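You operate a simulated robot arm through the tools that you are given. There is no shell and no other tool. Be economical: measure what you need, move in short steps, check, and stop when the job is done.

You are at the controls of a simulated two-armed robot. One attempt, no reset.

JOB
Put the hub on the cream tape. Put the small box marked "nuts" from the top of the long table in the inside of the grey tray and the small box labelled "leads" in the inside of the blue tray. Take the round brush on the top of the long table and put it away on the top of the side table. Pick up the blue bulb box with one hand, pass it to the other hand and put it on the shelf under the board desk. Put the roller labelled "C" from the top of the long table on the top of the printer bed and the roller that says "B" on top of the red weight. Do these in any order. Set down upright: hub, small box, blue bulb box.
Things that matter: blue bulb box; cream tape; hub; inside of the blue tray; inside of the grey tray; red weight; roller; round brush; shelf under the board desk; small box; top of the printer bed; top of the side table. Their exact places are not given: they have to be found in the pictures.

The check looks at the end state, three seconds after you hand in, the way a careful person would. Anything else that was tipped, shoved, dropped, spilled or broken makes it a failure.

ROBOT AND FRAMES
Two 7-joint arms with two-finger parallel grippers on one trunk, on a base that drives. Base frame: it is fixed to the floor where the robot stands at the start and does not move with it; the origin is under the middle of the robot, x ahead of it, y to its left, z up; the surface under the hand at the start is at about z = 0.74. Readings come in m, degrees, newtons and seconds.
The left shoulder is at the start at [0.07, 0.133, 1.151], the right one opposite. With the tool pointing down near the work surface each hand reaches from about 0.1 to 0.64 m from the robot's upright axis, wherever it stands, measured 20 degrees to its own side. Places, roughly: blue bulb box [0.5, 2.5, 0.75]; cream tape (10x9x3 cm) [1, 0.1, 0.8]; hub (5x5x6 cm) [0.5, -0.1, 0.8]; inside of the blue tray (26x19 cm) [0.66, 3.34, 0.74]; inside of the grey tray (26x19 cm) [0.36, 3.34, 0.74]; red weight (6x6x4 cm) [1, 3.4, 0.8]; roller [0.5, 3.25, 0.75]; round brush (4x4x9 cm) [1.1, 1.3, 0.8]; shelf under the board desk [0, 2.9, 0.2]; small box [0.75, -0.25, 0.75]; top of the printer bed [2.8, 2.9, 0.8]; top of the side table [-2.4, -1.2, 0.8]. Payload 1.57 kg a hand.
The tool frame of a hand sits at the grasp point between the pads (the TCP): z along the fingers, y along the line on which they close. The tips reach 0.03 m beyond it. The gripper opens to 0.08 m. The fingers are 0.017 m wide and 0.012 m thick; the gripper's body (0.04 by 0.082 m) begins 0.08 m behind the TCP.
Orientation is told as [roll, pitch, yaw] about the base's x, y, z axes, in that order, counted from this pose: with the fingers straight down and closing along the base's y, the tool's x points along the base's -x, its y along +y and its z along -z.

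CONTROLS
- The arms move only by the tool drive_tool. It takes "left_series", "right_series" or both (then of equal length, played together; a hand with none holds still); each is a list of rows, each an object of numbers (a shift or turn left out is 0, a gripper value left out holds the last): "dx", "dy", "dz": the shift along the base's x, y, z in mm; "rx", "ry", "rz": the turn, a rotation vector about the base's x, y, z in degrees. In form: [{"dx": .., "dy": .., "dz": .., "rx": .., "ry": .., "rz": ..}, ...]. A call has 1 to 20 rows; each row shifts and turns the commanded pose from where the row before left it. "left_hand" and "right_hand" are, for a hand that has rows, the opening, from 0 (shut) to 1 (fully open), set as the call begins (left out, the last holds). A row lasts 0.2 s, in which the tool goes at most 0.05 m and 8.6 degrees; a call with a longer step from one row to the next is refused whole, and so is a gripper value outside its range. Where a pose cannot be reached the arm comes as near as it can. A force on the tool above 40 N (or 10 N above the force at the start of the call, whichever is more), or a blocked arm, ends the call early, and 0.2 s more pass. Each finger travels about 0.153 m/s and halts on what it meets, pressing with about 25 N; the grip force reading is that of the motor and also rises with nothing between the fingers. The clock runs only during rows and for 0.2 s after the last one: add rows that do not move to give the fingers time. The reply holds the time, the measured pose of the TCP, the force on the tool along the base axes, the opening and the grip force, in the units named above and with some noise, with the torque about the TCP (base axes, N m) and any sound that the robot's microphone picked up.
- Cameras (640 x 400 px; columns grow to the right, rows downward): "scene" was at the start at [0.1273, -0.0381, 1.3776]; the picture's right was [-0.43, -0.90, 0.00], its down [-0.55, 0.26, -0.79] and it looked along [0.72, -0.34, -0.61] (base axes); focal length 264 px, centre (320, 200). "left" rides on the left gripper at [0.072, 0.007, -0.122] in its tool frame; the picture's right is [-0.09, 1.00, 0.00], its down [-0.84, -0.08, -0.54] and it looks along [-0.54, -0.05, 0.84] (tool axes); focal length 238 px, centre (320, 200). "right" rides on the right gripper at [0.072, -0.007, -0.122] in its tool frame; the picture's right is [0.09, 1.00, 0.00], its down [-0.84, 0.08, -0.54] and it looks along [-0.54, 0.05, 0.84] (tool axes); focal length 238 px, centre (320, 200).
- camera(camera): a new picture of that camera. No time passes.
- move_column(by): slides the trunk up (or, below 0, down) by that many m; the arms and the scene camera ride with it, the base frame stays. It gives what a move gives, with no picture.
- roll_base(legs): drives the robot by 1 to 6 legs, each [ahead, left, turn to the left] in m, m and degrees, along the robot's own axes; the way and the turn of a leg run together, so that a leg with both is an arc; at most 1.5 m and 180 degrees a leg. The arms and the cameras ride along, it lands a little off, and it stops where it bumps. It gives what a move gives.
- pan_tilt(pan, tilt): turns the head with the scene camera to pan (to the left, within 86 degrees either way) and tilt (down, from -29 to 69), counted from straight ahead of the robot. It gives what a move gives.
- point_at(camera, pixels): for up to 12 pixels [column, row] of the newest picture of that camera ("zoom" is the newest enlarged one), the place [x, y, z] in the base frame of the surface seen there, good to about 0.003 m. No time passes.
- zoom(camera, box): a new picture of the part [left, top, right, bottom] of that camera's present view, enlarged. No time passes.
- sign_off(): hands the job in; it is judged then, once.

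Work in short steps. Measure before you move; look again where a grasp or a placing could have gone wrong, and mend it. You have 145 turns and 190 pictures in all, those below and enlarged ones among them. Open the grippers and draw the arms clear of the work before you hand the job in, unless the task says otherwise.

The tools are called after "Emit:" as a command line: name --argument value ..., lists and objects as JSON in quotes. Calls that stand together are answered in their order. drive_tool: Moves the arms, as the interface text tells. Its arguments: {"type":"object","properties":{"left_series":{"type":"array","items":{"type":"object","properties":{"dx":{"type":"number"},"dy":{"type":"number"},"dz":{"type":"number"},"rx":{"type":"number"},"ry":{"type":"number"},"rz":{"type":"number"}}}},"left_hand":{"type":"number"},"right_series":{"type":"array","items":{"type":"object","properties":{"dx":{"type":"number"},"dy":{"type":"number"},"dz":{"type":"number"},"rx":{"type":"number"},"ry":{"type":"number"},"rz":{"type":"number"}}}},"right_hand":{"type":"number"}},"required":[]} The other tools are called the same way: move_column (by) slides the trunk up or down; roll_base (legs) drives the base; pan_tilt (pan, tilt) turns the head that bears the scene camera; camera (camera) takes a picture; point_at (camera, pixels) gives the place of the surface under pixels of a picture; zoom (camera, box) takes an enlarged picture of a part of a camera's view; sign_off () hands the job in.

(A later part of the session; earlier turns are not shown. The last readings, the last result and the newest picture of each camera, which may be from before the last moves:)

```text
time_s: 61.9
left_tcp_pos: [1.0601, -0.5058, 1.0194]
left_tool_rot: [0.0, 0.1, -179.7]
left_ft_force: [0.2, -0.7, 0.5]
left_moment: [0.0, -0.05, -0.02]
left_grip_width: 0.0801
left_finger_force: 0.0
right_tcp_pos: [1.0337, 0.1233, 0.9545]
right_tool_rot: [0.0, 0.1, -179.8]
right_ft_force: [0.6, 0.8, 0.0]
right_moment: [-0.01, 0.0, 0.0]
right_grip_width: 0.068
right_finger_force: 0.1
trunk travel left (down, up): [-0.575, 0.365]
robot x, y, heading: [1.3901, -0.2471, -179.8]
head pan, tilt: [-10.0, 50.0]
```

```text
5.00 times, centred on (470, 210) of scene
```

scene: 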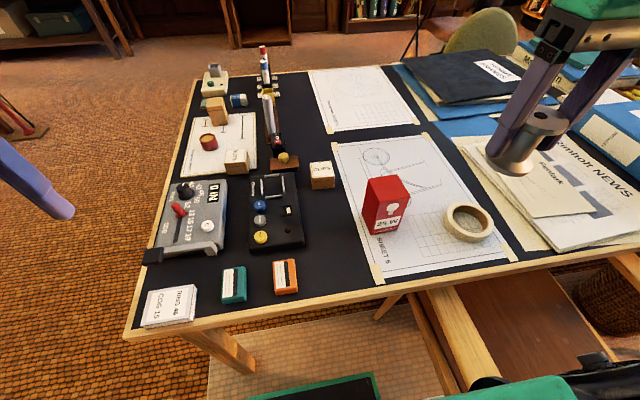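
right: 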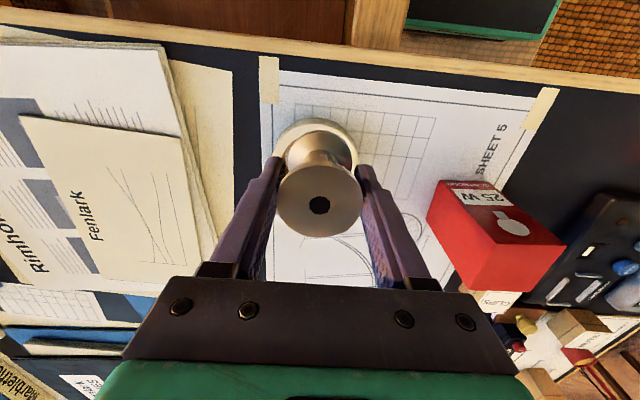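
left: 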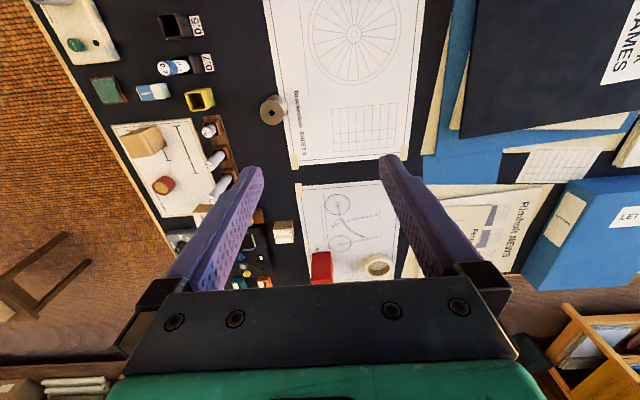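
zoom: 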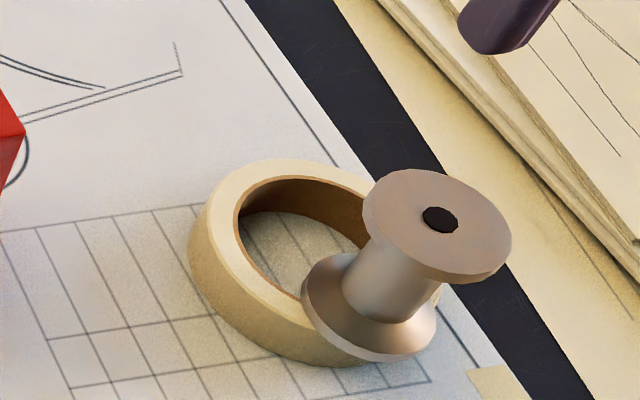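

Hub stands upright on the tape. Next NUTS: drive 0.08 m closer and put the left hand above the box at (0.742,-0.35).

Emit:
roll_base --legs '[[0.08, 0, 0]]'

Emit:
drive_tool --left_series '[{"dx": -40, "dy": 26}, {"dx": -40, "dy": 26}, {"dx": -40, "dy": 26}, {"dx": -40, "dy": 26}, {"dx": -40, "dy": 26}, {"dx": -39, "dy": 26}, {"dz": -40}, {"dz": -40}, {}]'

Emit:
camera --camera "left"

```text
time_s: 63.0
left_tcp_pos: [0.9812, -0.5065, 1.0199]
left_tool_rot: [0.0, 0.0, -179.8]
left_ft_force: [-0.5, 0.6, -0.6]
left_moment: [0.0, 0.01, -0.02]
left_grip_width: 0.0799
left_finger_force: 0.1
right_tcp_pos: [0.9564, 0.1236, 0.9532]
right_tool_rot: [0.0, 0.0, -179.9]
right_ft_force: [-0.3, 0.2, 0.1]
right_moment: [0.04, -0.05, 0.02]
right_grip_width: 0.0679
right_finger_force: 0.1
trunk travel left (down, up): [-0.575, 0.365]
robot x, y, heading: [1.3097, -0.2449, -179.9]
head pan, tilt: [-10.0, 50.0]
```

```text
time_s: 65.0
left_tcp_pos: [0.7499, -0.3537, 0.9403]
left_tool_rot: [0.0, -0.1, -179.8]
left_ft_force: [0.5, 0.2, -0.5]
left_moment: [0.03, 0.02, -0.04]
left_grip_width: 0.08
left_finger_force: 0.0
left hand out of reach, approached as far as the arm can: row 6
right_tcp_pos: [0.9578, 0.1248, 0.955]
right_tool_rot: [0.0, 0.0, -179.9]
right_ft_force: [0.3, 0.2, -0.6]
right_moment: [-0.02, 0.02, 0.02]
right_grip_width: 0.0681
right_finger_force: 0.1
trunk travel left (down, up): [-0.575, 0.365]
robot x, y, heading: [1.3137, -0.2473, -179.8]
head pan, tilt: [-10.0, 50.0]
```

```text
161 pictures are left
```

left: 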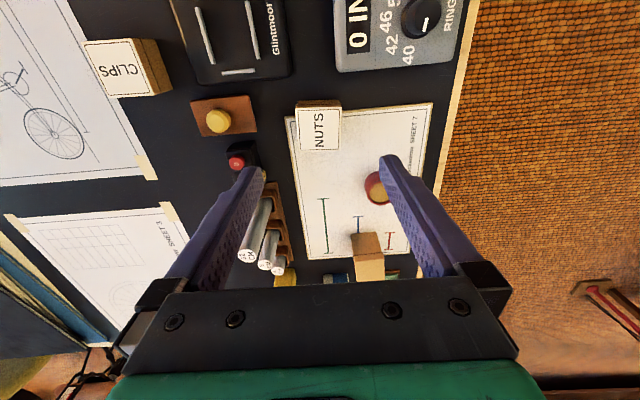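

Measuring the NUTS box at (319,130).

Emit:
point_at --camera "left" --pixels '[[319, 130], [300, 110], [338, 108], [338, 150], [300, 150], [319, 105], [270, 240], [240, 165]]'

Emit:
zoom --camera "left" --box '[180, 80, 440, 240]'

```text
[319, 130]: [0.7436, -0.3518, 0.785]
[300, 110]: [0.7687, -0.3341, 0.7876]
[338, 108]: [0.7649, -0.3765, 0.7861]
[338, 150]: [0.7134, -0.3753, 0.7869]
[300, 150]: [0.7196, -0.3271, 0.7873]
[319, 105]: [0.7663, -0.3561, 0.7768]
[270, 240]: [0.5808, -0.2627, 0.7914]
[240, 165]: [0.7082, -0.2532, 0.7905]
```

```text
2.46 times, centred on (310, 160) of left
```

zoom: 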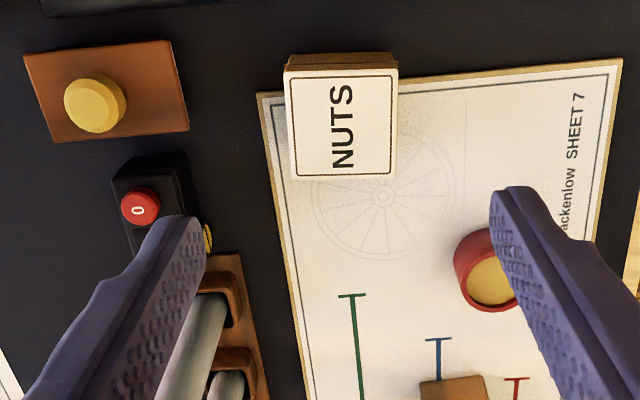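

Box centre ≈(0.7415,-0.353), ~5 cm, top 0.787. Descend to 0.82 and read.

Emit:
drive_tool --left_series '[{"dz": -40}, {"dz": -40}, {"dz": -40}, {}]'

```text
time_s: 66.0
left_tcp_pos: [0.75, -0.3542, 0.819]
left_tool_rot: [0.0, -0.1, -179.9]
left_ft_force: [0.3, -0.8, 0.4]
left_moment: [0.01, 0.04, -0.02]
left_grip_width: 0.08
left_finger_force: 0.0
right_tcp_pos: [0.9577, 0.1249, 0.9536]
right_tool_rot: [0.0, 0.1, -179.9]
right_ft_force: [0.4, 0.9, 0.5]
right_moment: [-0.01, 0.0, -0.02]
right_grip_width: 0.0678
right_finger_force: 0.2
trunk travel left (down, up): [-0.575, 0.365]
robot x, y, heading: [1.3149, -0.2464, -179.9]
head pan, tilt: [-10.0, 50.0]
```

Move −7 mm in x, lower to ~0.777 and close.

Emit:
drive_tool --left_series '[{"dx": -7}, {"dz": -21}, {"dz": -21}, {}]'

Emit:
drive_tool --left_series '[{}, {}, {}]' --left_hand 0

Emit:
drive_tool --left_series '[{"dz": 30}, {"dz": 40}, {"dz": 40}, {"dz": 40}, {}]'

Emit:
camera --camera "left"

```text
time_s: 67.0
left_tcp_pos: [0.7425, -0.3525, 0.7768]
left_tool_rot: [0.0, 0.0, -179.9]
left_ft_force: [0.4, -0.5, 0.2]
left_moment: [-0.01, 0.0, 0.0]
left_grip_width: 0.0801
left_finger_force: 0.1
right_tcp_pos: [0.9568, 0.1239, 0.9544]
right_tool_rot: [0.0, -0.1, -179.8]
right_ft_force: [-0.2, 0.4, 0.5]
right_moment: [0.03, -0.04, 0.01]
right_grip_width: 0.068
right_finger_force: 0.0
trunk travel left (down, up): [-0.575, 0.365]
robot x, y, heading: [1.3108, -0.247, -180.0]
head pan, tilt: [-10.0, 50.0]
```

```text
time_s: 67.8
left_tcp_pos: [0.7408, -0.3532, 0.7752]
left_tool_rot: [0.0, 0.0, -179.9]
left_ft_force: [-0.3, 1.1, -0.2]
left_moment: [0.0, -0.06, -0.02]
left_grip_width: 0.0525
left_finger_force: 24.6
right_tcp_pos: [0.9561, 0.1248, 0.9542]
right_tool_rot: [0.0, 0.0, -179.8]
right_ft_force: [0.0, 0.0, 0.7]
right_moment: [0.01, 0.03, 0.03]
right_grip_width: 0.0682
right_finger_force: 0.0
trunk travel left (down, up): [-0.575, 0.365]
robot x, y, heading: [1.3129, -0.2455, -179.6]
head pan, tilt: [-10.0, 50.0]
```

```text
time_s: 69.0
left_tcp_pos: [0.7426, -0.3523, 0.9257]
left_tool_rot: [0.0, 0.1, -179.9]
left_ft_force: [-0.4, 0.2, -0.1]
left_moment: [0.02, 0.0, -0.02]
left_grip_width: 0.0524
left_finger_force: 24.4
right_tcp_pos: [0.9553, 0.124, 0.9548]
right_tool_rot: [-0.1, 0.0, -179.9]
right_ft_force: [-0.1, 0.4, -0.6]
right_moment: [0.03, -0.02, -0.01]
right_grip_width: 0.0679
right_finger_force: 0.0
trunk travel left (down, up): [-0.575, 0.365]
robot x, y, heading: [1.3089, -0.2467, -179.7]
head pan, tilt: [-10.0, 50.0]
```

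```text
159 pictures are left
```

left: 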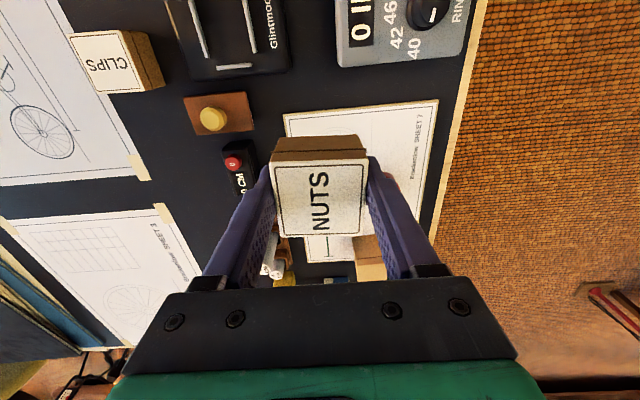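

NUTS held. Raise and tuck both hands, back off, and look along the far side.

Emit:
drive_tool --left_series '[{"dx": 40, "dy": -15, "dz": 20}, {"dx": 40, "dy": -15, "dz": 20}, {"dx": 40, "dy": -15, "dz": 20}, {"dx": 40, "dy": -15, "dz": 20}, {"dx": 40, "dy": -15, "dz": 20}, {"dx": 40, "dy": -15}]' --right_series '[{"dx": 10, "dy": -25, "dz": 20}, {"dx": 10, "dy": -25, "dz": 20}, {"dx": 10, "dy": -20, "dz": 20}, {"dx": 10, "dz": 20}, {"dx": 5, "dz": 10}, {}]'

Emit:
roll_base --legs '[[-0.6, 0, 0], [0, 0, -90]]'

Emit:
pan_tilt --pan 15 --tilt 25

Emit:
camera --camera "scene"

```text
time_s: 70.4
left_tcp_pos: [0.9844, -0.4429, 1.0227]
left_tool_rot: [0.0, 0.0, -179.9]
left_ft_force: [0.2, -0.2, 0.8]
left_moment: [0.0, 0.02, 0.01]
left_grip_width: 0.0524
left_finger_force: 24.9
right_tcp_pos: [1.0027, 0.0532, 1.0454]
right_tool_rot: [-0.1, -0.3, -180.0]
right_ft_force: [-0.3, -0.5, 0.1]
right_moment: [-0.02, 0.02, -0.04]
right_grip_width: 0.068
right_finger_force: 0.1
trunk travel left (down, up): [-0.575, 0.365]
robot x, y, heading: [1.3114, -0.244, -179.8]
head pan, tilt: [-10.0, 50.0]
```

```text
time_s: 77.6
left_tcp_pos: [1.7213, 0.0841, 1.0217]
left_tool_rot: [0.0, -0.1, 88.8]
left_ft_force: [0.0, -0.1, -0.5]
left_moment: [-0.02, 0.03, -0.04]
left_grip_width: 0.0516
left_finger_force: 25.4
right_tcp_pos: [2.2163, 0.0556, 1.0455]
right_tool_rot: [0.0, -0.1, 88.8]
right_ft_force: [0.2, 0.3, 0.5]
right_moment: [-0.01, 0.01, -0.03]
right_grip_width: 0.0681
right_finger_force: 0.1
trunk travel left (down, up): [-0.575, 0.365]
robot x, y, heading: [1.9097, -0.2483, 89.0]
head pan, tilt: [-10.0, 50.0]
```

```text
time_s: 78.5
left_tcp_pos: [1.722, 0.0848, 1.0223]
left_tool_rot: [0.1, 0.0, 88.8]
left_ft_force: [0.4, -0.1, 0.5]
left_moment: [-0.01, 0.0, 0.02]
left_grip_width: 0.0517
left_finger_force: 25.1
right_tcp_pos: [2.2167, 0.0556, 1.0462]
right_tool_rot: [0.0, 0.0, 88.8]
right_ft_force: [-0.1, 0.2, 0.3]
right_moment: [0.0, -0.02, 0.01]
right_grip_width: 0.068
right_finger_force: 0.0
trunk travel left (down, up): [-0.575, 0.365]
robot x, y, heading: [1.9099, -0.249, 89.1]
head pan, tilt: [15.0, 25.0]
```

```text
158 pictures are left
```

scene: 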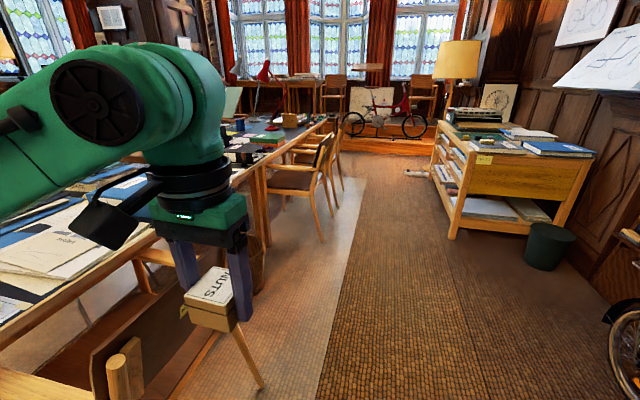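

Corridor is clear. Zoom on the cabinet (printer bed?) and along the long table.

Emit:
zoom --camera "scene" --box '[430, 90, 610, 210]'

Emit:
zoom --camera "scene" --box '[200, 50, 400, 190]'

Emit:
point_at --camera "scene" --pixels '[[475, 117], [530, 150], [450, 230], [320, 240], [305, 180], [340, 170], [550, 245], [265, 240], [235, 230], [410, 172]]'

```text
3.33 times, centred on (520, 150) of scene
```

zoom: 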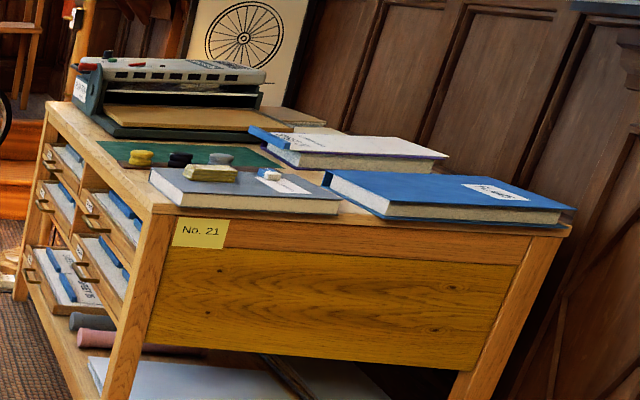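

```text
2.86 times, centred on (300, 120) of scene
```

zoom: 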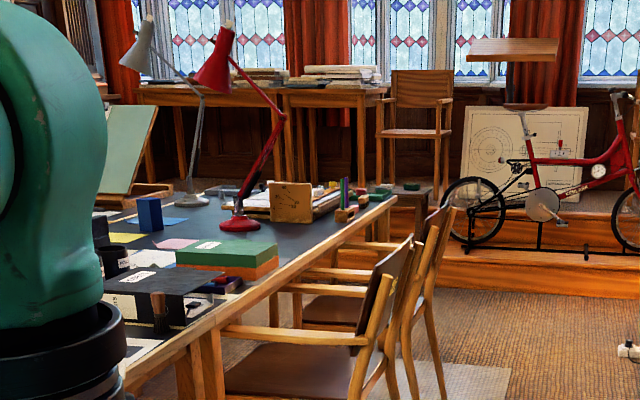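

```text
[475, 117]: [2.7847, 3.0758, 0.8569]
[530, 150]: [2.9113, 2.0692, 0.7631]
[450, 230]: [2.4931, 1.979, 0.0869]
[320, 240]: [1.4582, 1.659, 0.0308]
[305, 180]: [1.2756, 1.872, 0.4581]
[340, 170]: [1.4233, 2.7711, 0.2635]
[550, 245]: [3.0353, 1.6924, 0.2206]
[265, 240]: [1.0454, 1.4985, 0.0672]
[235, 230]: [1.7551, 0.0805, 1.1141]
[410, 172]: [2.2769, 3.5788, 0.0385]
```

The printer with a flat bed sits at ~(2.8,3.0); the brush stands near the table edge around (1.1,1.3). Drive up the corridor and face the table there.

Emit:
roll_base --legs '[[1.35, 0, 1], [0, 0, 90]]'

Emit:
pan_tilt --pan -10 --tilt 30

Emit:
camera --camera "scene"

```text
time_s: 89.0
left_tcp_pos: [1.5993, 0.9054, 1.0229]
left_tool_rot: [0.0, 0.0, 177.5]
left_ft_force: [-0.2, 0.2, -1.0]
left_moment: [-0.02, 0.02, 0.0]
left_grip_width: 0.0518
left_finger_force: 25.0
right_tcp_pos: [1.6381, 1.4007, 1.0441]
right_tool_rot: [0.0, 0.0, 177.5]
right_ft_force: [0.0, -0.3, 0.1]
right_moment: [-0.04, -0.01, 0.02]
right_grip_width: 0.0678
right_finger_force: 0.0
trunk travel left (down, up): [-0.575, 0.365]
robot x, y, heading: [1.9365, 1.0861, 177.4]
head pan, tilt: [15.0, 25.0]
```

```text
time_s: 89.9
left_tcp_pos: [1.5991, 0.906, 1.0233]
left_tool_rot: [0.0, 0.0, 177.4]
left_ft_force: [-0.9, 0.7, -1.5]
left_moment: [0.0, -0.01, 0.01]
left_grip_width: 0.0516
left_finger_force: 24.8
right_tcp_pos: [1.6394, 1.4006, 1.0454]
right_tool_rot: [0.0, 0.0, 177.5]
right_ft_force: [0.4, 0.3, -0.1]
right_moment: [-0.02, -0.02, -0.01]
right_grip_width: 0.0682
right_finger_force: 0.0
trunk travel left (down, up): [-0.575, 0.365]
robot x, y, heading: [1.9356, 1.0912, 177.6]
head pan, tilt: [-10.0, 30.0]
```

```text
155 pictures are left
```

scene: 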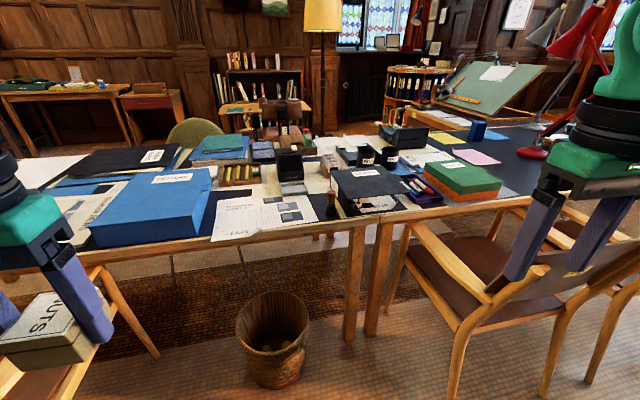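

A waste basket stands in the gap. Zoom on the brush and items; measure.

Emit:
zoom --camera "scene" --box '[200, 110, 520, 260]'

Emit:
point_at --camera "scene" --pixels '[[331, 212], [331, 195], [272, 300], [236, 320], [310, 320], [278, 385], [460, 390], [360, 222], [415, 230], [20, 390], [140, 330]]'

```text
2.00 times, centred on (360, 185) of scene
```

zoom: 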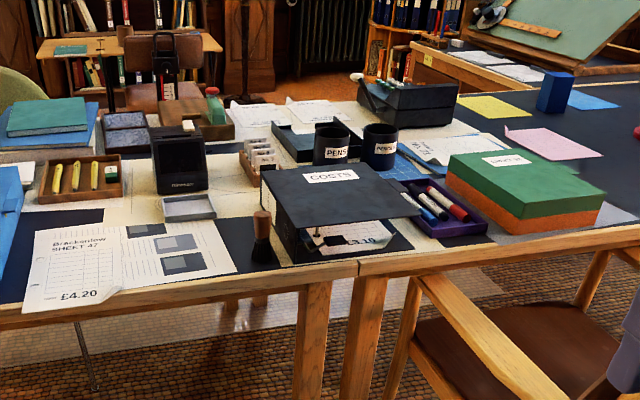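

```text
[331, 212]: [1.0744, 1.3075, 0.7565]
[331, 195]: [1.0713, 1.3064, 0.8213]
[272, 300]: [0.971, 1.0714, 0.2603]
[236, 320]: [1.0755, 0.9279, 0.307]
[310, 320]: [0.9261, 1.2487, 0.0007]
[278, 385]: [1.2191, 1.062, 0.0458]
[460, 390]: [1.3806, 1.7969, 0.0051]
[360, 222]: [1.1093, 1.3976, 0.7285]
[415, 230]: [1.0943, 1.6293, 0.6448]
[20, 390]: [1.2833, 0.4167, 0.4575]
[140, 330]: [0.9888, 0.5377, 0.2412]
```

Brush stands at (1.07,1.307) beside the binder; I'll take it on the way back. First go up the corridor to inspect the tray end of the table.

Emit:
roll_base --legs '[[0, 0, 2], [0, -1.45, 0], [0, -0.75, 0]]'

Emit:
pan_tilt --pan 0 --tilt 30

Emit:
camera --camera "scene"

```text
time_s: 101.2
left_tcp_pos: [1.6498, 3.1259, 1.0223]
left_tool_rot: [0.0, 0.1, 178.3]
left_ft_force: [-0.4, 0.1, -1.3]
left_moment: [0.04, 0.0, 0.0]
left_grip_width: 0.0516
left_finger_force: 24.5
right_tcp_pos: [1.6833, 3.6214, 1.0456]
right_tool_rot: [0.0, -0.1, 178.4]
right_ft_force: [0.1, 0.8, -0.2]
right_moment: [-0.01, 0.0, -0.01]
right_grip_width: 0.0682
right_finger_force: 0.0
trunk travel left (down, up): [-0.575, 0.365]
robot x, y, heading: [1.9849, 3.3135, 178.5]
head pan, tilt: [-10.0, 30.0]
```

```text
time_s: 102.0
left_tcp_pos: [1.6499, 3.1278, 1.0218]
left_tool_rot: [0.0, -0.1, 178.4]
left_ft_force: [0.2, -0.2, -1.1]
left_moment: [0.0, -0.02, 0.01]
left_grip_width: 0.0514
left_finger_force: 25.6
right_tcp_pos: [1.6823, 3.6237, 1.0446]
right_tool_rot: [0.0, 0.0, 178.2]
right_ft_force: [0.2, -0.1, -0.2]
right_moment: [-0.01, 0.04, -0.02]
right_grip_width: 0.0679
right_finger_force: 0.2
trunk travel left (down, up): [-0.575, 0.365]
robot x, y, heading: [1.9854, 3.3101, 178.3]
head pan, tilt: [0.0, 30.0]
```

```text
153 pictures are left
```

scene: 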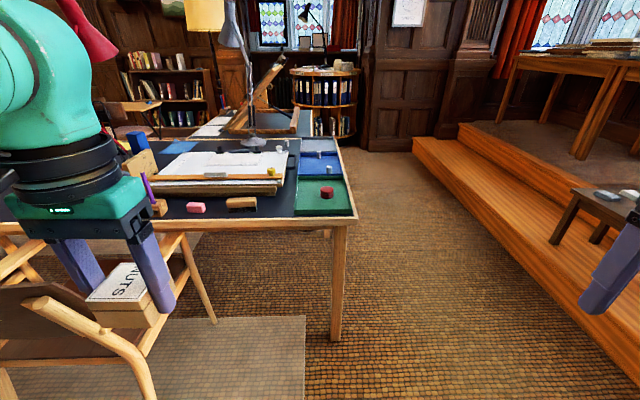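

The table end (y≈3.5) with green, blue and grey trays is accessible; there's open floor before the platform. Zoom and measure.

Emit:
zoom --camera "scene" --box '[120, 110, 370, 250]'

Emit:
point_at --camera "scene" --pixels '[[355, 215], [345, 222], [336, 338], [327, 188], [320, 165], [317, 150], [340, 140], [420, 220], [500, 260], [440, 180], [570, 235], [410, 150]]'

```text
2.56 times, centred on (245, 180) of scene
```

zoom: 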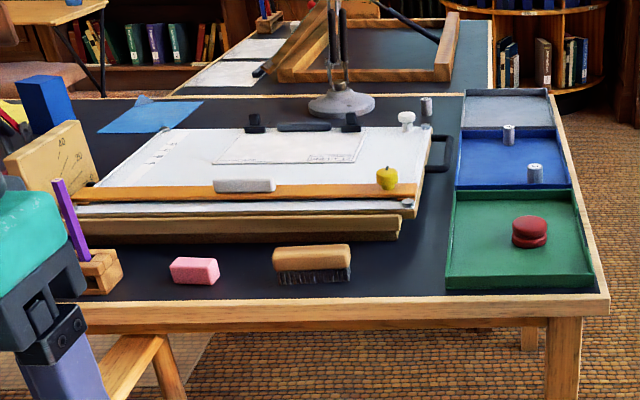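

```text
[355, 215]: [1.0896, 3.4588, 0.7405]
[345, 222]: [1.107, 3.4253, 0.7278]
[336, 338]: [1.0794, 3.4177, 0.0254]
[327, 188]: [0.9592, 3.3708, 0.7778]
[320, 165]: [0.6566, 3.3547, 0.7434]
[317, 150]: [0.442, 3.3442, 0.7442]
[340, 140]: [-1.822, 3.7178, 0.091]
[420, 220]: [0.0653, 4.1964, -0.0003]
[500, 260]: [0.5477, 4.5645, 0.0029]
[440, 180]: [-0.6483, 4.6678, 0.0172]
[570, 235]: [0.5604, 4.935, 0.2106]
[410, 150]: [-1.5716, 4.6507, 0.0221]
```

Red weight at (0.959,3.37), trays along the end edge. Check the platform edge near my path.

Emit:
point_at --camera "scene" --pixels '[[560, 310], [600, 335], [630, 370], [520, 370], [550, 330], [460, 235], [140, 380]]'

Emit:
pan_tilt --pan -60 --tilt 40

Emit:
camera --camera "scene"

```text
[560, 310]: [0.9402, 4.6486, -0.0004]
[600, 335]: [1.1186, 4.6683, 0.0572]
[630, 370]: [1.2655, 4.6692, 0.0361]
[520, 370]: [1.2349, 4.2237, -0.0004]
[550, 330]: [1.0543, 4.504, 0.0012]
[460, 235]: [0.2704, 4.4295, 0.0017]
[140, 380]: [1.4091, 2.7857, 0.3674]
```

```text
time_s: 103.2
left_tcp_pos: [1.6504, 3.1268, 1.023]
left_tool_rot: [0.1, 0.0, 178.3]
left_ft_force: [-0.1, -0.1, -1.1]
left_moment: [0.05, -0.01, 0.05]
left_grip_width: 0.0516
left_finger_force: 25.1
right_tcp_pos: [1.6822, 3.6241, 1.0452]
right_tool_rot: [0.0, 0.0, 178.3]
right_ft_force: [-0.5, 0.2, -0.3]
right_moment: [0.0, -0.03, 0.02]
right_grip_width: 0.0677
right_finger_force: 0.1
trunk travel left (down, up): [-0.575, 0.365]
robot x, y, heading: [1.9843, 3.3148, 178.2]
head pan, tilt: [-60.0, 40.0]
```

```text
151 pictures are left
```

scene: 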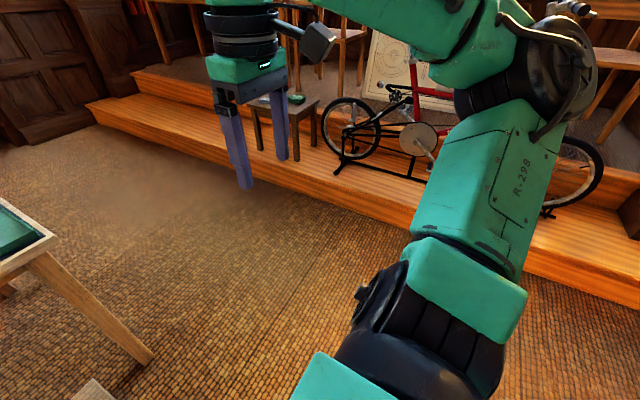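

Platform edge at y≈4.65. Drive into the gap and turn to face the table end (−y).

Emit:
roll_base --legs '[[0, -0.7, 0], [1.3, 0, 0], [0, 0, 91.5]]'

Emit:
pan_tilt --pan 0 --tilt 50

Emit:
camera --camera "scene"

```text
time_s: 104.6
left_tcp_pos: [1.6435, 3.1966, 1.023]
left_tool_rot: [0.2, 0.1, 176.8]
left_ft_force: [-0.3, 0.4, -1.8]
left_moment: [-0.02, -0.03, 0.0]
left_grip_width: 0.0517
left_finger_force: 25.4
right_tcp_pos: [1.688, 3.6912, 1.044]
right_tool_rot: [0.0, 0.0, 176.9]
right_ft_force: [0.3, 0.3, 0.5]
right_moment: [-0.04, -0.01, 0.02]
right_grip_width: 0.068
right_finger_force: 0.0
trunk travel left (down, up): [-0.575, 0.365]
robot x, y, heading: [1.9851, 3.3711, 177.1]
head pan, tilt: [-60.0, 40.0]
stopped in leg 1: the robot was blocked; the commanded pose is now the measured one
```

```text
time_s: 105.9
left_tcp_pos: [1.6432, 3.1935, 1.0228]
left_tool_rot: [0.0, -0.1, 176.9]
left_ft_force: [-0.2, -0.1, -0.7]
left_moment: [-0.02, 0.02, 0.02]
left_grip_width: 0.0517
left_finger_force: 25.0
right_tcp_pos: [1.6879, 3.6875, 1.0441]
right_tool_rot: [0.1, 0.0, 177.0]
right_ft_force: [-0.1, 0.0, -0.5]
right_moment: [-0.01, 0.01, -0.02]
right_grip_width: 0.068
right_finger_force: 0.1
trunk travel left (down, up): [-0.575, 0.365]
robot x, y, heading: [1.9776, 3.3703, 176.8]
head pan, tilt: [0.0, 50.0]
```

```text
150 pictures are left
```

scene: 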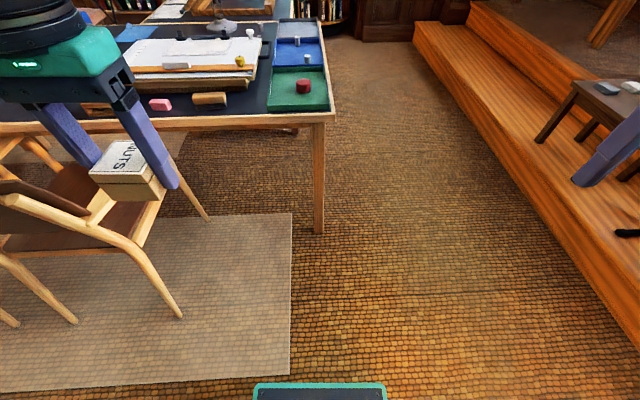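

Blocked while sliding right — possibly the small thing on the floor near (2.28,3.58). Look to the right/behind.

Emit:
pan_tilt --pan -86 --tilt 60

Emit:
camera --camera "scene"

```text
time_s: 107.5
left_tcp_pos: [1.6426, 3.1935, 1.0227]
left_tool_rot: [0.1, -0.1, 177.0]
left_ft_force: [0.2, -0.7, -0.7]
left_moment: [-0.04, 0.02, -0.01]
left_grip_width: 0.0517
left_finger_force: 25.2
right_tcp_pos: [1.6868, 3.689, 1.0452]
right_tool_rot: [0.0, 0.0, 176.9]
right_ft_force: [-0.1, 0.1, 0.2]
right_moment: [-0.02, 0.0, 0.0]
right_grip_width: 0.0679
right_finger_force: 0.1
trunk travel left (down, up): [-0.575, 0.365]
robot x, y, heading: [1.9835, 3.3684, 176.9]
head pan, tilt: [-85.9, 60.0]
```

```text
149 pictures are left
```

scene: 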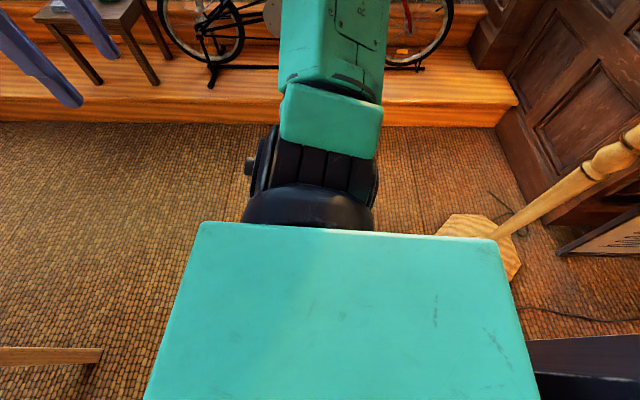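

There's a floor lamp whose foot is right-behind. Measuring it and chair legs before moving diagonally ahead-right.

Emit:
point_at --camera "scene" --pixels '[[440, 232], [460, 216], [515, 265], [500, 225], [580, 260], [570, 330], [80, 355]]'

Emit:
pan_tilt --pan 20 --tilt 55

Emit:
camera --camera "scene"

```text
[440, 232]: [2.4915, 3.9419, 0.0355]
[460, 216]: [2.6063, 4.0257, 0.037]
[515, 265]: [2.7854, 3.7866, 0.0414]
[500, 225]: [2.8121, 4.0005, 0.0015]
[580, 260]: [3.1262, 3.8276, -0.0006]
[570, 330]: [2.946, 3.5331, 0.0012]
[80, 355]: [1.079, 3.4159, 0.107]
```

```text
time_s: 109.3
left_tcp_pos: [1.6423, 3.192, 1.0229]
left_tool_rot: [0.1, 0.1, 177.0]
left_ft_force: [-0.4, -0.6, -1.0]
left_moment: [0.01, 0.01, 0.0]
left_grip_width: 0.0515
left_finger_force: 24.9
right_tcp_pos: [1.6877, 3.6878, 1.045]
right_tool_rot: [0.0, 0.1, 176.9]
right_ft_force: [0.2, -0.8, 0.8]
right_moment: [-0.04, -0.02, 0.03]
right_grip_width: 0.0679
right_finger_force: 0.0
trunk travel left (down, up): [-0.575, 0.365]
robot x, y, heading: [1.9847, 3.3675, 176.7]
head pan, tilt: [20.0, 55.0]
```

```text
148 pictures are left
```

scene: 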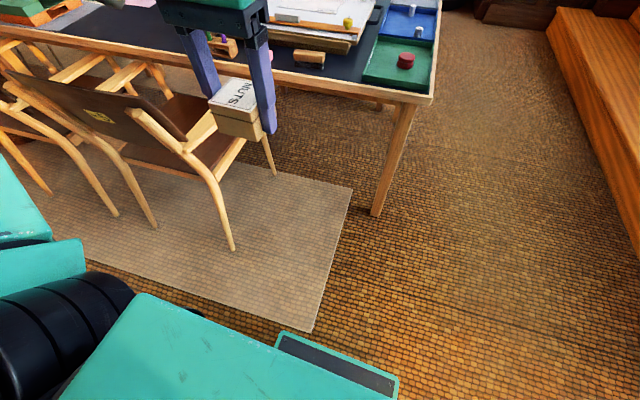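

The power strip at (2.28,3.58) is the likely obstacle. Move ahead first, then right, then into the gap.

Emit:
roll_base --legs '[[0.3, 0, 3], [0, -0.6, 0], [1.05, 0, 0], [0, 0, 90]]'

Emit:
pan_tilt --pan 0 --tilt 50

Emit:
camera --camera "scene"

```text
time_s: 123.0
left_tcp_pos: [0.8575, 3.6455, 1.0235]
left_tool_rot: [0.0, 0.0, -90.7]
left_ft_force: [0.5, -0.3, 0.0]
left_moment: [0.01, -0.02, 0.02]
left_grip_width: 0.0518
left_finger_force: 25.1
right_tcp_pos: [0.3627, 3.6692, 1.0443]
right_tool_rot: [0.0, 0.0, -90.8]
right_ft_force: [0.0, 0.0, -0.2]
right_moment: [0.01, 0.01, -0.01]
right_grip_width: 0.0679
right_finger_force: 0.1
trunk travel left (down, up): [-0.575, 0.365]
robot x, y, heading: [0.6702, 3.9763, -90.5]
head pan, tilt: [20.0, 55.0]
```

```text
time_s: 123.8
left_tcp_pos: [0.8578, 3.6455, 1.0223]
left_tool_rot: [0.0, 0.0, -90.8]
left_ft_force: [0.2, -0.2, -1.2]
left_moment: [0.0, -0.02, 0.0]
left_grip_width: 0.0516
left_finger_force: 25.5
right_tcp_pos: [0.3629, 3.67, 1.044]
right_tool_rot: [0.1, 0.0, -90.8]
right_ft_force: [0.3, 0.2, 0.2]
right_moment: [0.02, 0.0, 0.02]
right_grip_width: 0.0681
right_finger_force: 0.1
trunk travel left (down, up): [-0.575, 0.365]
robot x, y, heading: [0.6679, 3.9722, -90.8]
head pan, tilt: [0.0, 50.0]
```

```text
147 pictures are left
```

scene: 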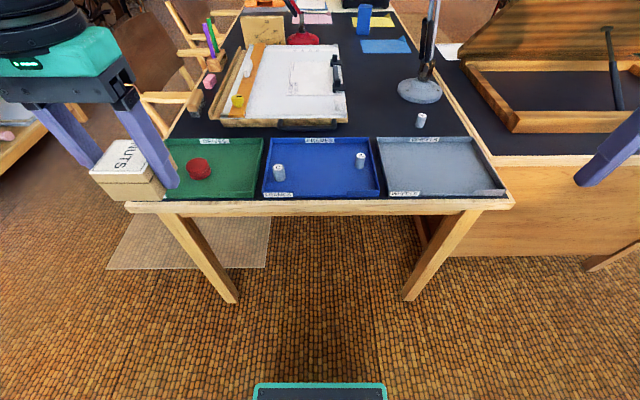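

Zoom on the trays to read roller letters and measure.

Emit:
zoom --camera "scene" --box '[160, 95, 520, 215]'

Emit:
point_at --camera "scene" --pixels '[[279, 166], [279, 178], [361, 154], [361, 166], [421, 116], [421, 126], [198, 163], [198, 175], [430, 180], [390, 193], [495, 193], [420, 90]]'

Emit:
zoom --camera "scene" --box '[260, 100, 440, 200]'

```text
1.78 times, centred on (340, 155) of scene
```

zoom: 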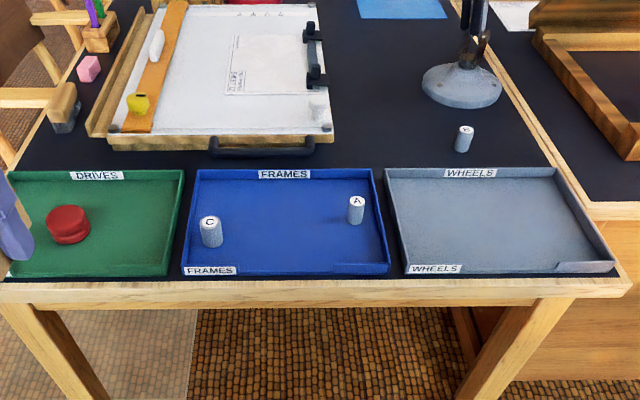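

```text
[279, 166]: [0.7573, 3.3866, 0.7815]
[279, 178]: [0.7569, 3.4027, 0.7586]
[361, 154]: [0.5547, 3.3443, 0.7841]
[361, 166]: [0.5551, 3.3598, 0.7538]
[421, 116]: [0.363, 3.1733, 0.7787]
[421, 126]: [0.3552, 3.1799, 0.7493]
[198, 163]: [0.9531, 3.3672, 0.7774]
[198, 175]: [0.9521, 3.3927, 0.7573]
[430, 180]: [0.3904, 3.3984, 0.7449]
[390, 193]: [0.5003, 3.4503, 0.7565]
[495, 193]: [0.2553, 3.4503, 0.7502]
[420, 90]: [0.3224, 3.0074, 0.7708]
```

```text
3.56 times, centred on (350, 150) of scene
```

zoom: 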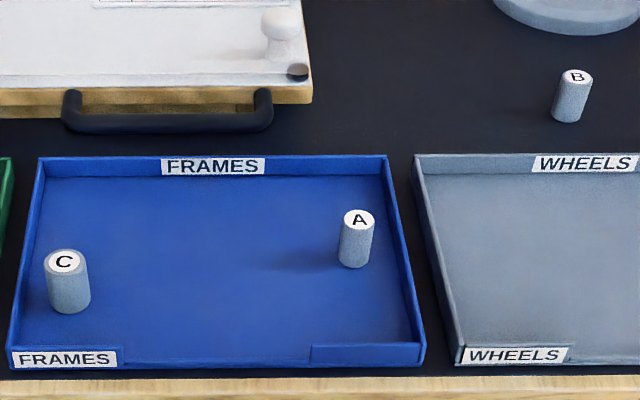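

C at (0.757,3.386), A at (0.555,3.345), B at (0.36,3.175) on the table. Check the board desk structure on the right before sliding over.

Emit:
pan_tilt --pan -40 --tilt 35

Emit:
camera --camera "scene"

Emit:
point_at --camera "scene" --pixels '[[200, 100], [260, 60], [300, 30], [300, 130], [380, 60], [400, 150], [250, 180], [320, 200]]'

```text
time_s: 124.9
left_tcp_pos: [0.8582, 3.6443, 1.022]
left_tool_rot: [0.0, 0.0, -90.7]
left_ft_force: [-0.6, -0.5, -1.6]
left_moment: [0.01, 0.0, 0.02]
left_grip_width: 0.0518
left_finger_force: 24.6
right_tcp_pos: [0.3623, 3.669, 1.0451]
right_tool_rot: [-0.1, -0.1, -90.7]
right_ft_force: [0.5, 0.1, -0.1]
right_moment: [0.02, 0.0, 0.0]
right_grip_width: 0.0679
right_finger_force: 0.1
trunk travel left (down, up): [-0.575, 0.365]
robot x, y, heading: [0.6671, 3.9764, -90.6]
head pan, tilt: [-40.0, 35.0]
```

```text
144 pictures are left
```

scene: 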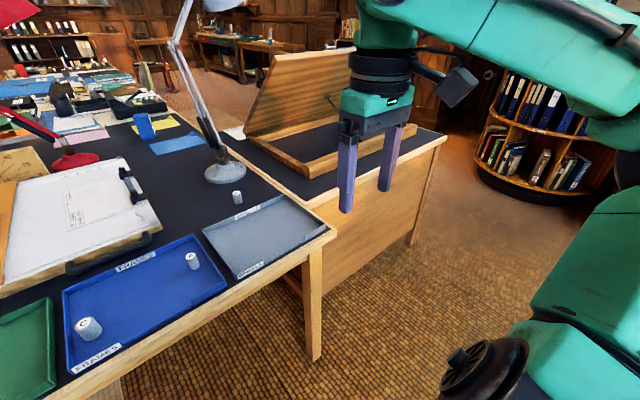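

```text
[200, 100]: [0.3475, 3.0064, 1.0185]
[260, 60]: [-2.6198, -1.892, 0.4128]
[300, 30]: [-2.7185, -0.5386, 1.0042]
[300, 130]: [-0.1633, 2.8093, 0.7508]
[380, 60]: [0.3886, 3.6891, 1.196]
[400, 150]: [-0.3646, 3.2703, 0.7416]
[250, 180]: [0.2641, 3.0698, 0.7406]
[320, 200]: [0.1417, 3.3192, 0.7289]
```

Check the lamp geometry near roller B.

Emit:
zoom --camera "scene" --box '[140, 0, 300, 215]'

Emit:
point_at --camera "scene" --pixels '[[213, 140], [189, 78], [173, 42], [183, 12], [225, 3], [238, 195], [237, 200]]'

```text
1.86 times, centred on (220, 108) of scene
```

zoom: 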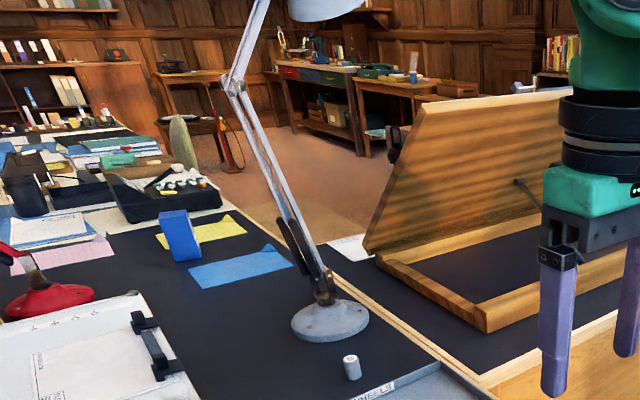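

```text
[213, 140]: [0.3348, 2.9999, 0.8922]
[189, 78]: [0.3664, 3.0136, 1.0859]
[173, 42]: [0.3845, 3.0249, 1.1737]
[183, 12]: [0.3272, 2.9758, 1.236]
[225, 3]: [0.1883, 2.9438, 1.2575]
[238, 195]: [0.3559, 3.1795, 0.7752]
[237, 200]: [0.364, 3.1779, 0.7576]
```

Lamp post stays at y≤3.03, B at y≈3.178: enough clearance. Slide to about (0.18,3.75).

Emit:
roll_base --legs '[[0, -0.49, 0.6], [0.22, 0, 0]]'

Emit:
pan_tilt --pan 15 --tilt 55

Emit:
camera --camera "scene"

```text
time_s: 129.1
left_tcp_pos: [0.3701, 3.4285, 1.0222]
left_tool_rot: [0.0, 0.0, -89.7]
left_ft_force: [-0.1, 1.1, -1.1]
left_moment: [-0.01, 0.02, -0.01]
left_grip_width: 0.0515
left_finger_force: 24.8
right_tcp_pos: [-0.1266, 3.4419, 1.0457]
right_tool_rot: [0.0, 0.1, -89.6]
right_ft_force: [-0.4, -0.9, 0.1]
right_moment: [-0.01, 0.0, -0.01]
right_grip_width: 0.068
right_finger_force: 0.1
trunk travel left (down, up): [-0.575, 0.365]
robot x, y, heading: [0.1751, 3.7506, -89.8]
head pan, tilt: [-40.0, 35.0]
```

```text
time_s: 130.3
left_tcp_pos: [0.3677, 3.4259, 1.0235]
left_tool_rot: [-0.1, 0.1, -89.7]
left_ft_force: [-0.4, 0.5, -0.9]
left_moment: [-0.02, -0.04, 0.01]
left_grip_width: 0.0515
left_finger_force: 25.5
right_tcp_pos: [-0.1276, 3.4421, 1.0449]
right_tool_rot: [0.0, 0.0, -89.6]
right_ft_force: [-0.4, 0.1, -0.4]
right_moment: [0.03, 0.0, -0.02]
right_grip_width: 0.068
right_finger_force: 0.0
trunk travel left (down, up): [-0.575, 0.365]
robot x, y, heading: [0.1732, 3.7556, -89.7]
head pan, tilt: [15.0, 55.0]
```

```text
142 pictures are left
```

scene: 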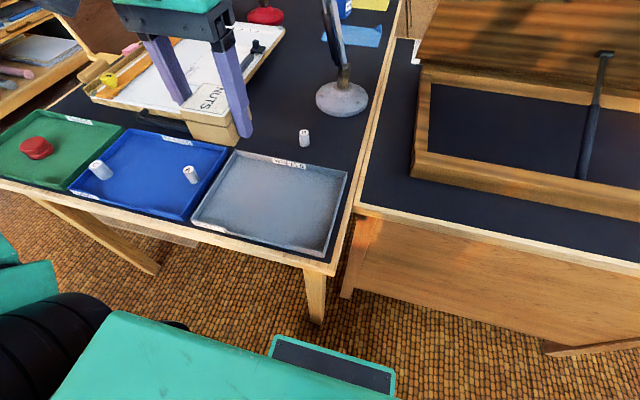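

Place NUTS in the grey tray centre (0.375,3.357).

Emit:
drive_tool --left_series '[{"dx": 4, "dy": -35}, {"dx": 3, "dy": -34}, {"dz": -45}, {"dz": -45}, {"dz": -45}, {"dz": -45}, {"dz": -45}, {"dz": -10}, {}]'

Emit:
camera --camera "left"

```text
time_s: 132.3
left_tcp_pos: [0.3762, 3.3576, 0.7877]
left_tool_rot: [0.0, 0.0, -89.7]
left_ft_force: [-0.4, 0.4, -0.5]
left_moment: [0.0, 0.02, -0.02]
left_grip_width: 0.0514
left_finger_force: 25.0
right_tcp_pos: [-0.1278, 3.4432, 1.045]
right_tool_rot: [0.0, 0.0, -89.5]
right_ft_force: [0.0, -0.2, -0.7]
right_moment: [-0.02, 0.0, 0.02]
right_grip_width: 0.0682
right_finger_force: 0.1
trunk travel left (down, up): [-0.575, 0.365]
robot x, y, heading: [0.1755, 3.7543, -89.7]
head pan, tilt: [15.0, 55.0]
```

```text
141 pictures are left
```

left: 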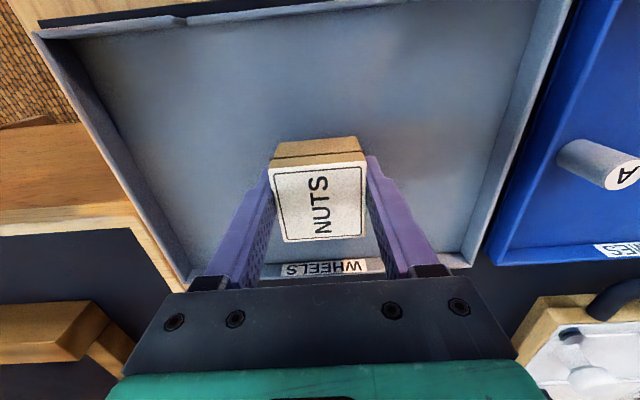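

Inside the tray. Lower to contact.

Emit:
drive_tool --left_series '[{"dz": -3}, {"dz": -2}, {"dz": -2}, {}]'

```text
time_s: 133.3
left_tcp_pos: [0.3762, 3.3591, 0.7811]
left_tool_rot: [0.0, 0.1, -89.8]
left_ft_force: [0.7, -0.1, -1.4]
left_moment: [-0.01, -0.01, -0.01]
left_grip_width: 0.0517
left_finger_force: 24.3
right_tcp_pos: [-0.1269, 3.4431, 1.0447]
right_tool_rot: [0.0, -0.1, -89.6]
right_ft_force: [-0.3, 0.4, 0.4]
right_moment: [0.03, -0.03, -0.03]
right_grip_width: 0.0679
right_finger_force: 0.0
trunk travel left (down, up): [-0.575, 0.365]
robot x, y, heading: [0.1702, 3.7575, -89.8]
head pan, tilt: [15.0, 55.0]
```

Emit:
drive_tool --left_series '[{"dz": -1.5}, {"dz": -1.5}, {}]'

```text
time_s: 134.1
left_tcp_pos: [0.3776, 3.3594, 0.7775]
left_tool_rot: [0.0, 0.0, -89.7]
left_ft_force: [0.1, 0.0, -1.1]
left_moment: [0.04, 0.02, 0.0]
left_grip_width: 0.0517
left_finger_force: 24.8
right_tcp_pos: [-0.1274, 3.4423, 1.045]
right_tool_rot: [0.0, -0.1, -89.6]
right_ft_force: [0.2, -0.8, 0.4]
right_moment: [-0.01, 0.01, 0.0]
right_grip_width: 0.068
right_finger_force: 0.0
trunk travel left (down, up): [-0.575, 0.365]
robot x, y, heading: [0.1676, 3.7585, -89.7]
head pan, tilt: [15.0, 55.0]
```

Still no contact; one more small step then release and rise.

Emit:
drive_tool --left_series '[{"dz": -1.5}, {}]'

Emit:
drive_tool --left_series '[{}, {}]' --left_hand 0.85

Emit:
drive_tool --left_series '[{"dz": 30}, {"dz": 45}, {"dz": 45}, {"dz": 25}, {}]'

Emit:
camera --camera "left"

```text
time_s: 134.7
left_tcp_pos: [0.3766, 3.3592, 0.7764]
left_tool_rot: [0.0, 0.0, -89.7]
left_ft_force: [0.2, -1.0, -0.6]
left_moment: [0.0, 0.0, 0.0]
left_grip_width: 0.0516
left_finger_force: 25.0
right_tcp_pos: [-0.1269, 3.4425, 1.0455]
right_tool_rot: [0.0, 0.0, -89.6]
right_ft_force: [0.4, 0.1, 1.8]
right_moment: [0.05, 0.02, -0.02]
right_grip_width: 0.068
right_finger_force: 0.0
trunk travel left (down, up): [-0.575, 0.365]
robot x, y, heading: [0.1739, 3.7537, -89.7]
head pan, tilt: [15.0, 55.0]
```

```text
time_s: 135.3
left_tcp_pos: [0.3761, 3.3591, 0.7762]
left_tool_rot: [0.0, 0.0, -89.6]
left_ft_force: [-0.2, 0.1, 0.0]
left_moment: [0.03, 0.01, 0.0]
left_grip_width: 0.0678
left_finger_force: 0.1
right_tcp_pos: [-0.128, 3.4434, 1.0457]
right_tool_rot: [0.0, 0.0, -89.6]
right_ft_force: [-0.6, 1.0, -0.2]
right_moment: [0.02, 0.02, 0.03]
right_grip_width: 0.0679
right_finger_force: 0.0
trunk travel left (down, up): [-0.575, 0.365]
robot x, y, heading: [0.1744, 3.7548, -90.1]
head pan, tilt: [15.0, 55.0]
```

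```text
time_s: 136.5
left_tcp_pos: [0.3761, 3.3599, 0.9223]
left_tool_rot: [0.0, 0.0, -89.6]
left_ft_force: [-0.1, -0.5, -0.6]
left_moment: [-0.01, -0.01, -0.01]
left_grip_width: 0.0678
left_finger_force: 0.1
right_tcp_pos: [-0.1279, 3.4427, 1.0451]
right_tool_rot: [-0.1, 0.1, -89.6]
right_ft_force: [-0.1, -0.1, 0.5]
right_moment: [-0.03, 0.01, -0.01]
right_grip_width: 0.0682
right_finger_force: 0.1
trunk travel left (down, up): [-0.575, 0.365]
robot x, y, heading: [0.1715, 3.7558, -89.7]
head pan, tilt: [15.0, 55.0]
```

```text
140 pictures are left
```

left: 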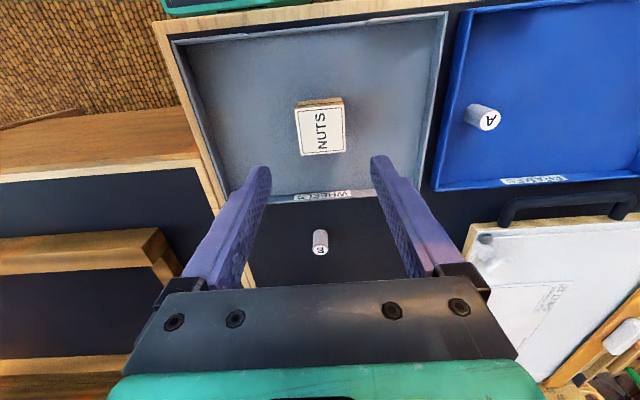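

NUTS is upright in the grey tray. B is visible at (320,242); measure it.

Emit:
point_at --camera "left" --pixels '[[320, 250], [320, 235], [314, 248], [327, 248]]'

Emit:
drive_tool --left_series '[{"dx": -5, "dy": -45}, {"dx": -5, "dy": -45}, {"dx": -5, "dy": -45}, {"dy": -40}, {}]' --left_hand 0.6

Emit:
camera --camera "left"

```text
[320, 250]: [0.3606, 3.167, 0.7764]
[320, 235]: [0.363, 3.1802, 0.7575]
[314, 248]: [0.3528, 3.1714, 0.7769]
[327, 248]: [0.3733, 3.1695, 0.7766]
```

```text
time_s: 137.7
left_tcp_pos: [0.3622, 3.183, 0.923]
left_tool_rot: [0.0, -0.1, -89.7]
left_ft_force: [0.4, -0.4, 0.3]
left_moment: [0.01, 0.04, 0.01]
left_grip_width: 0.0482
left_finger_force: 0.0
right_tcp_pos: [-0.1265, 3.4439, 1.0455]
right_tool_rot: [-0.1, -0.1, -89.5]
right_ft_force: [0.2, 0.0, 0.6]
right_moment: [-0.04, 0.0, -0.02]
right_grip_width: 0.0679
right_finger_force: 0.1
trunk travel left (down, up): [-0.575, 0.365]
robot x, y, heading: [0.1731, 3.7512, -89.9]
head pan, tilt: [15.0, 55.0]
```

```text
139 pictures are left
```

left: 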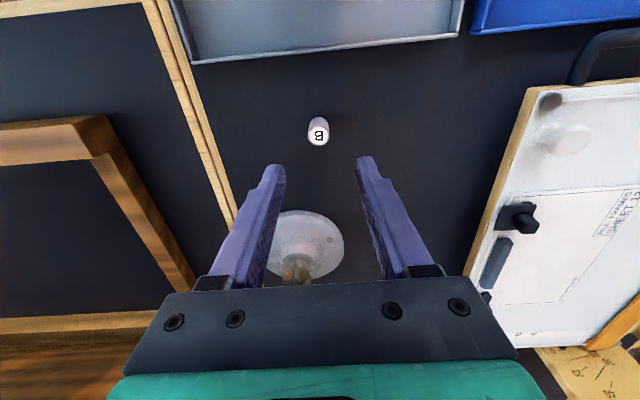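

Measure B from directly above.

Emit:
point_at --camera "left" --pixels '[[319, 135], [319, 144], [319, 128], [310, 135], [328, 135]]'

```text
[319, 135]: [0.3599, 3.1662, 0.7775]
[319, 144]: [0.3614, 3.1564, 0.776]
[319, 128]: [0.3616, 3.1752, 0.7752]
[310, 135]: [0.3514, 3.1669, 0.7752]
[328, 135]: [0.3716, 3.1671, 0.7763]
```

B centre (0.361,3.167), top 0.777. Descend to 0.776.

Emit:
drive_tool --left_series '[{"dx": -1, "dy": -16}, {"dz": -45}, {"dz": -45}, {"dz": -40}, {"dz": -16}, {}]'

```text
time_s: 139.1
left_tcp_pos: [0.3624, 3.1672, 0.7732]
left_tool_rot: [0.0, 0.1, -89.8]
left_ft_force: [-1.0, -0.5, 0.9]
left_moment: [-0.02, 0.03, 0.0]
left_grip_width: 0.048
left_finger_force: 0.1
right_tcp_pos: [-0.1266, 3.4436, 1.0447]
right_tool_rot: [0.0, 0.0, -89.6]
right_ft_force: [0.0, 0.5, -0.6]
right_moment: [-0.02, -0.01, 0.0]
right_grip_width: 0.0681
right_finger_force: 0.0
trunk travel left (down, up): [-0.575, 0.365]
robot x, y, heading: [0.1703, 3.7543, -89.5]
head pan, tilt: [15.0, 55.0]
```

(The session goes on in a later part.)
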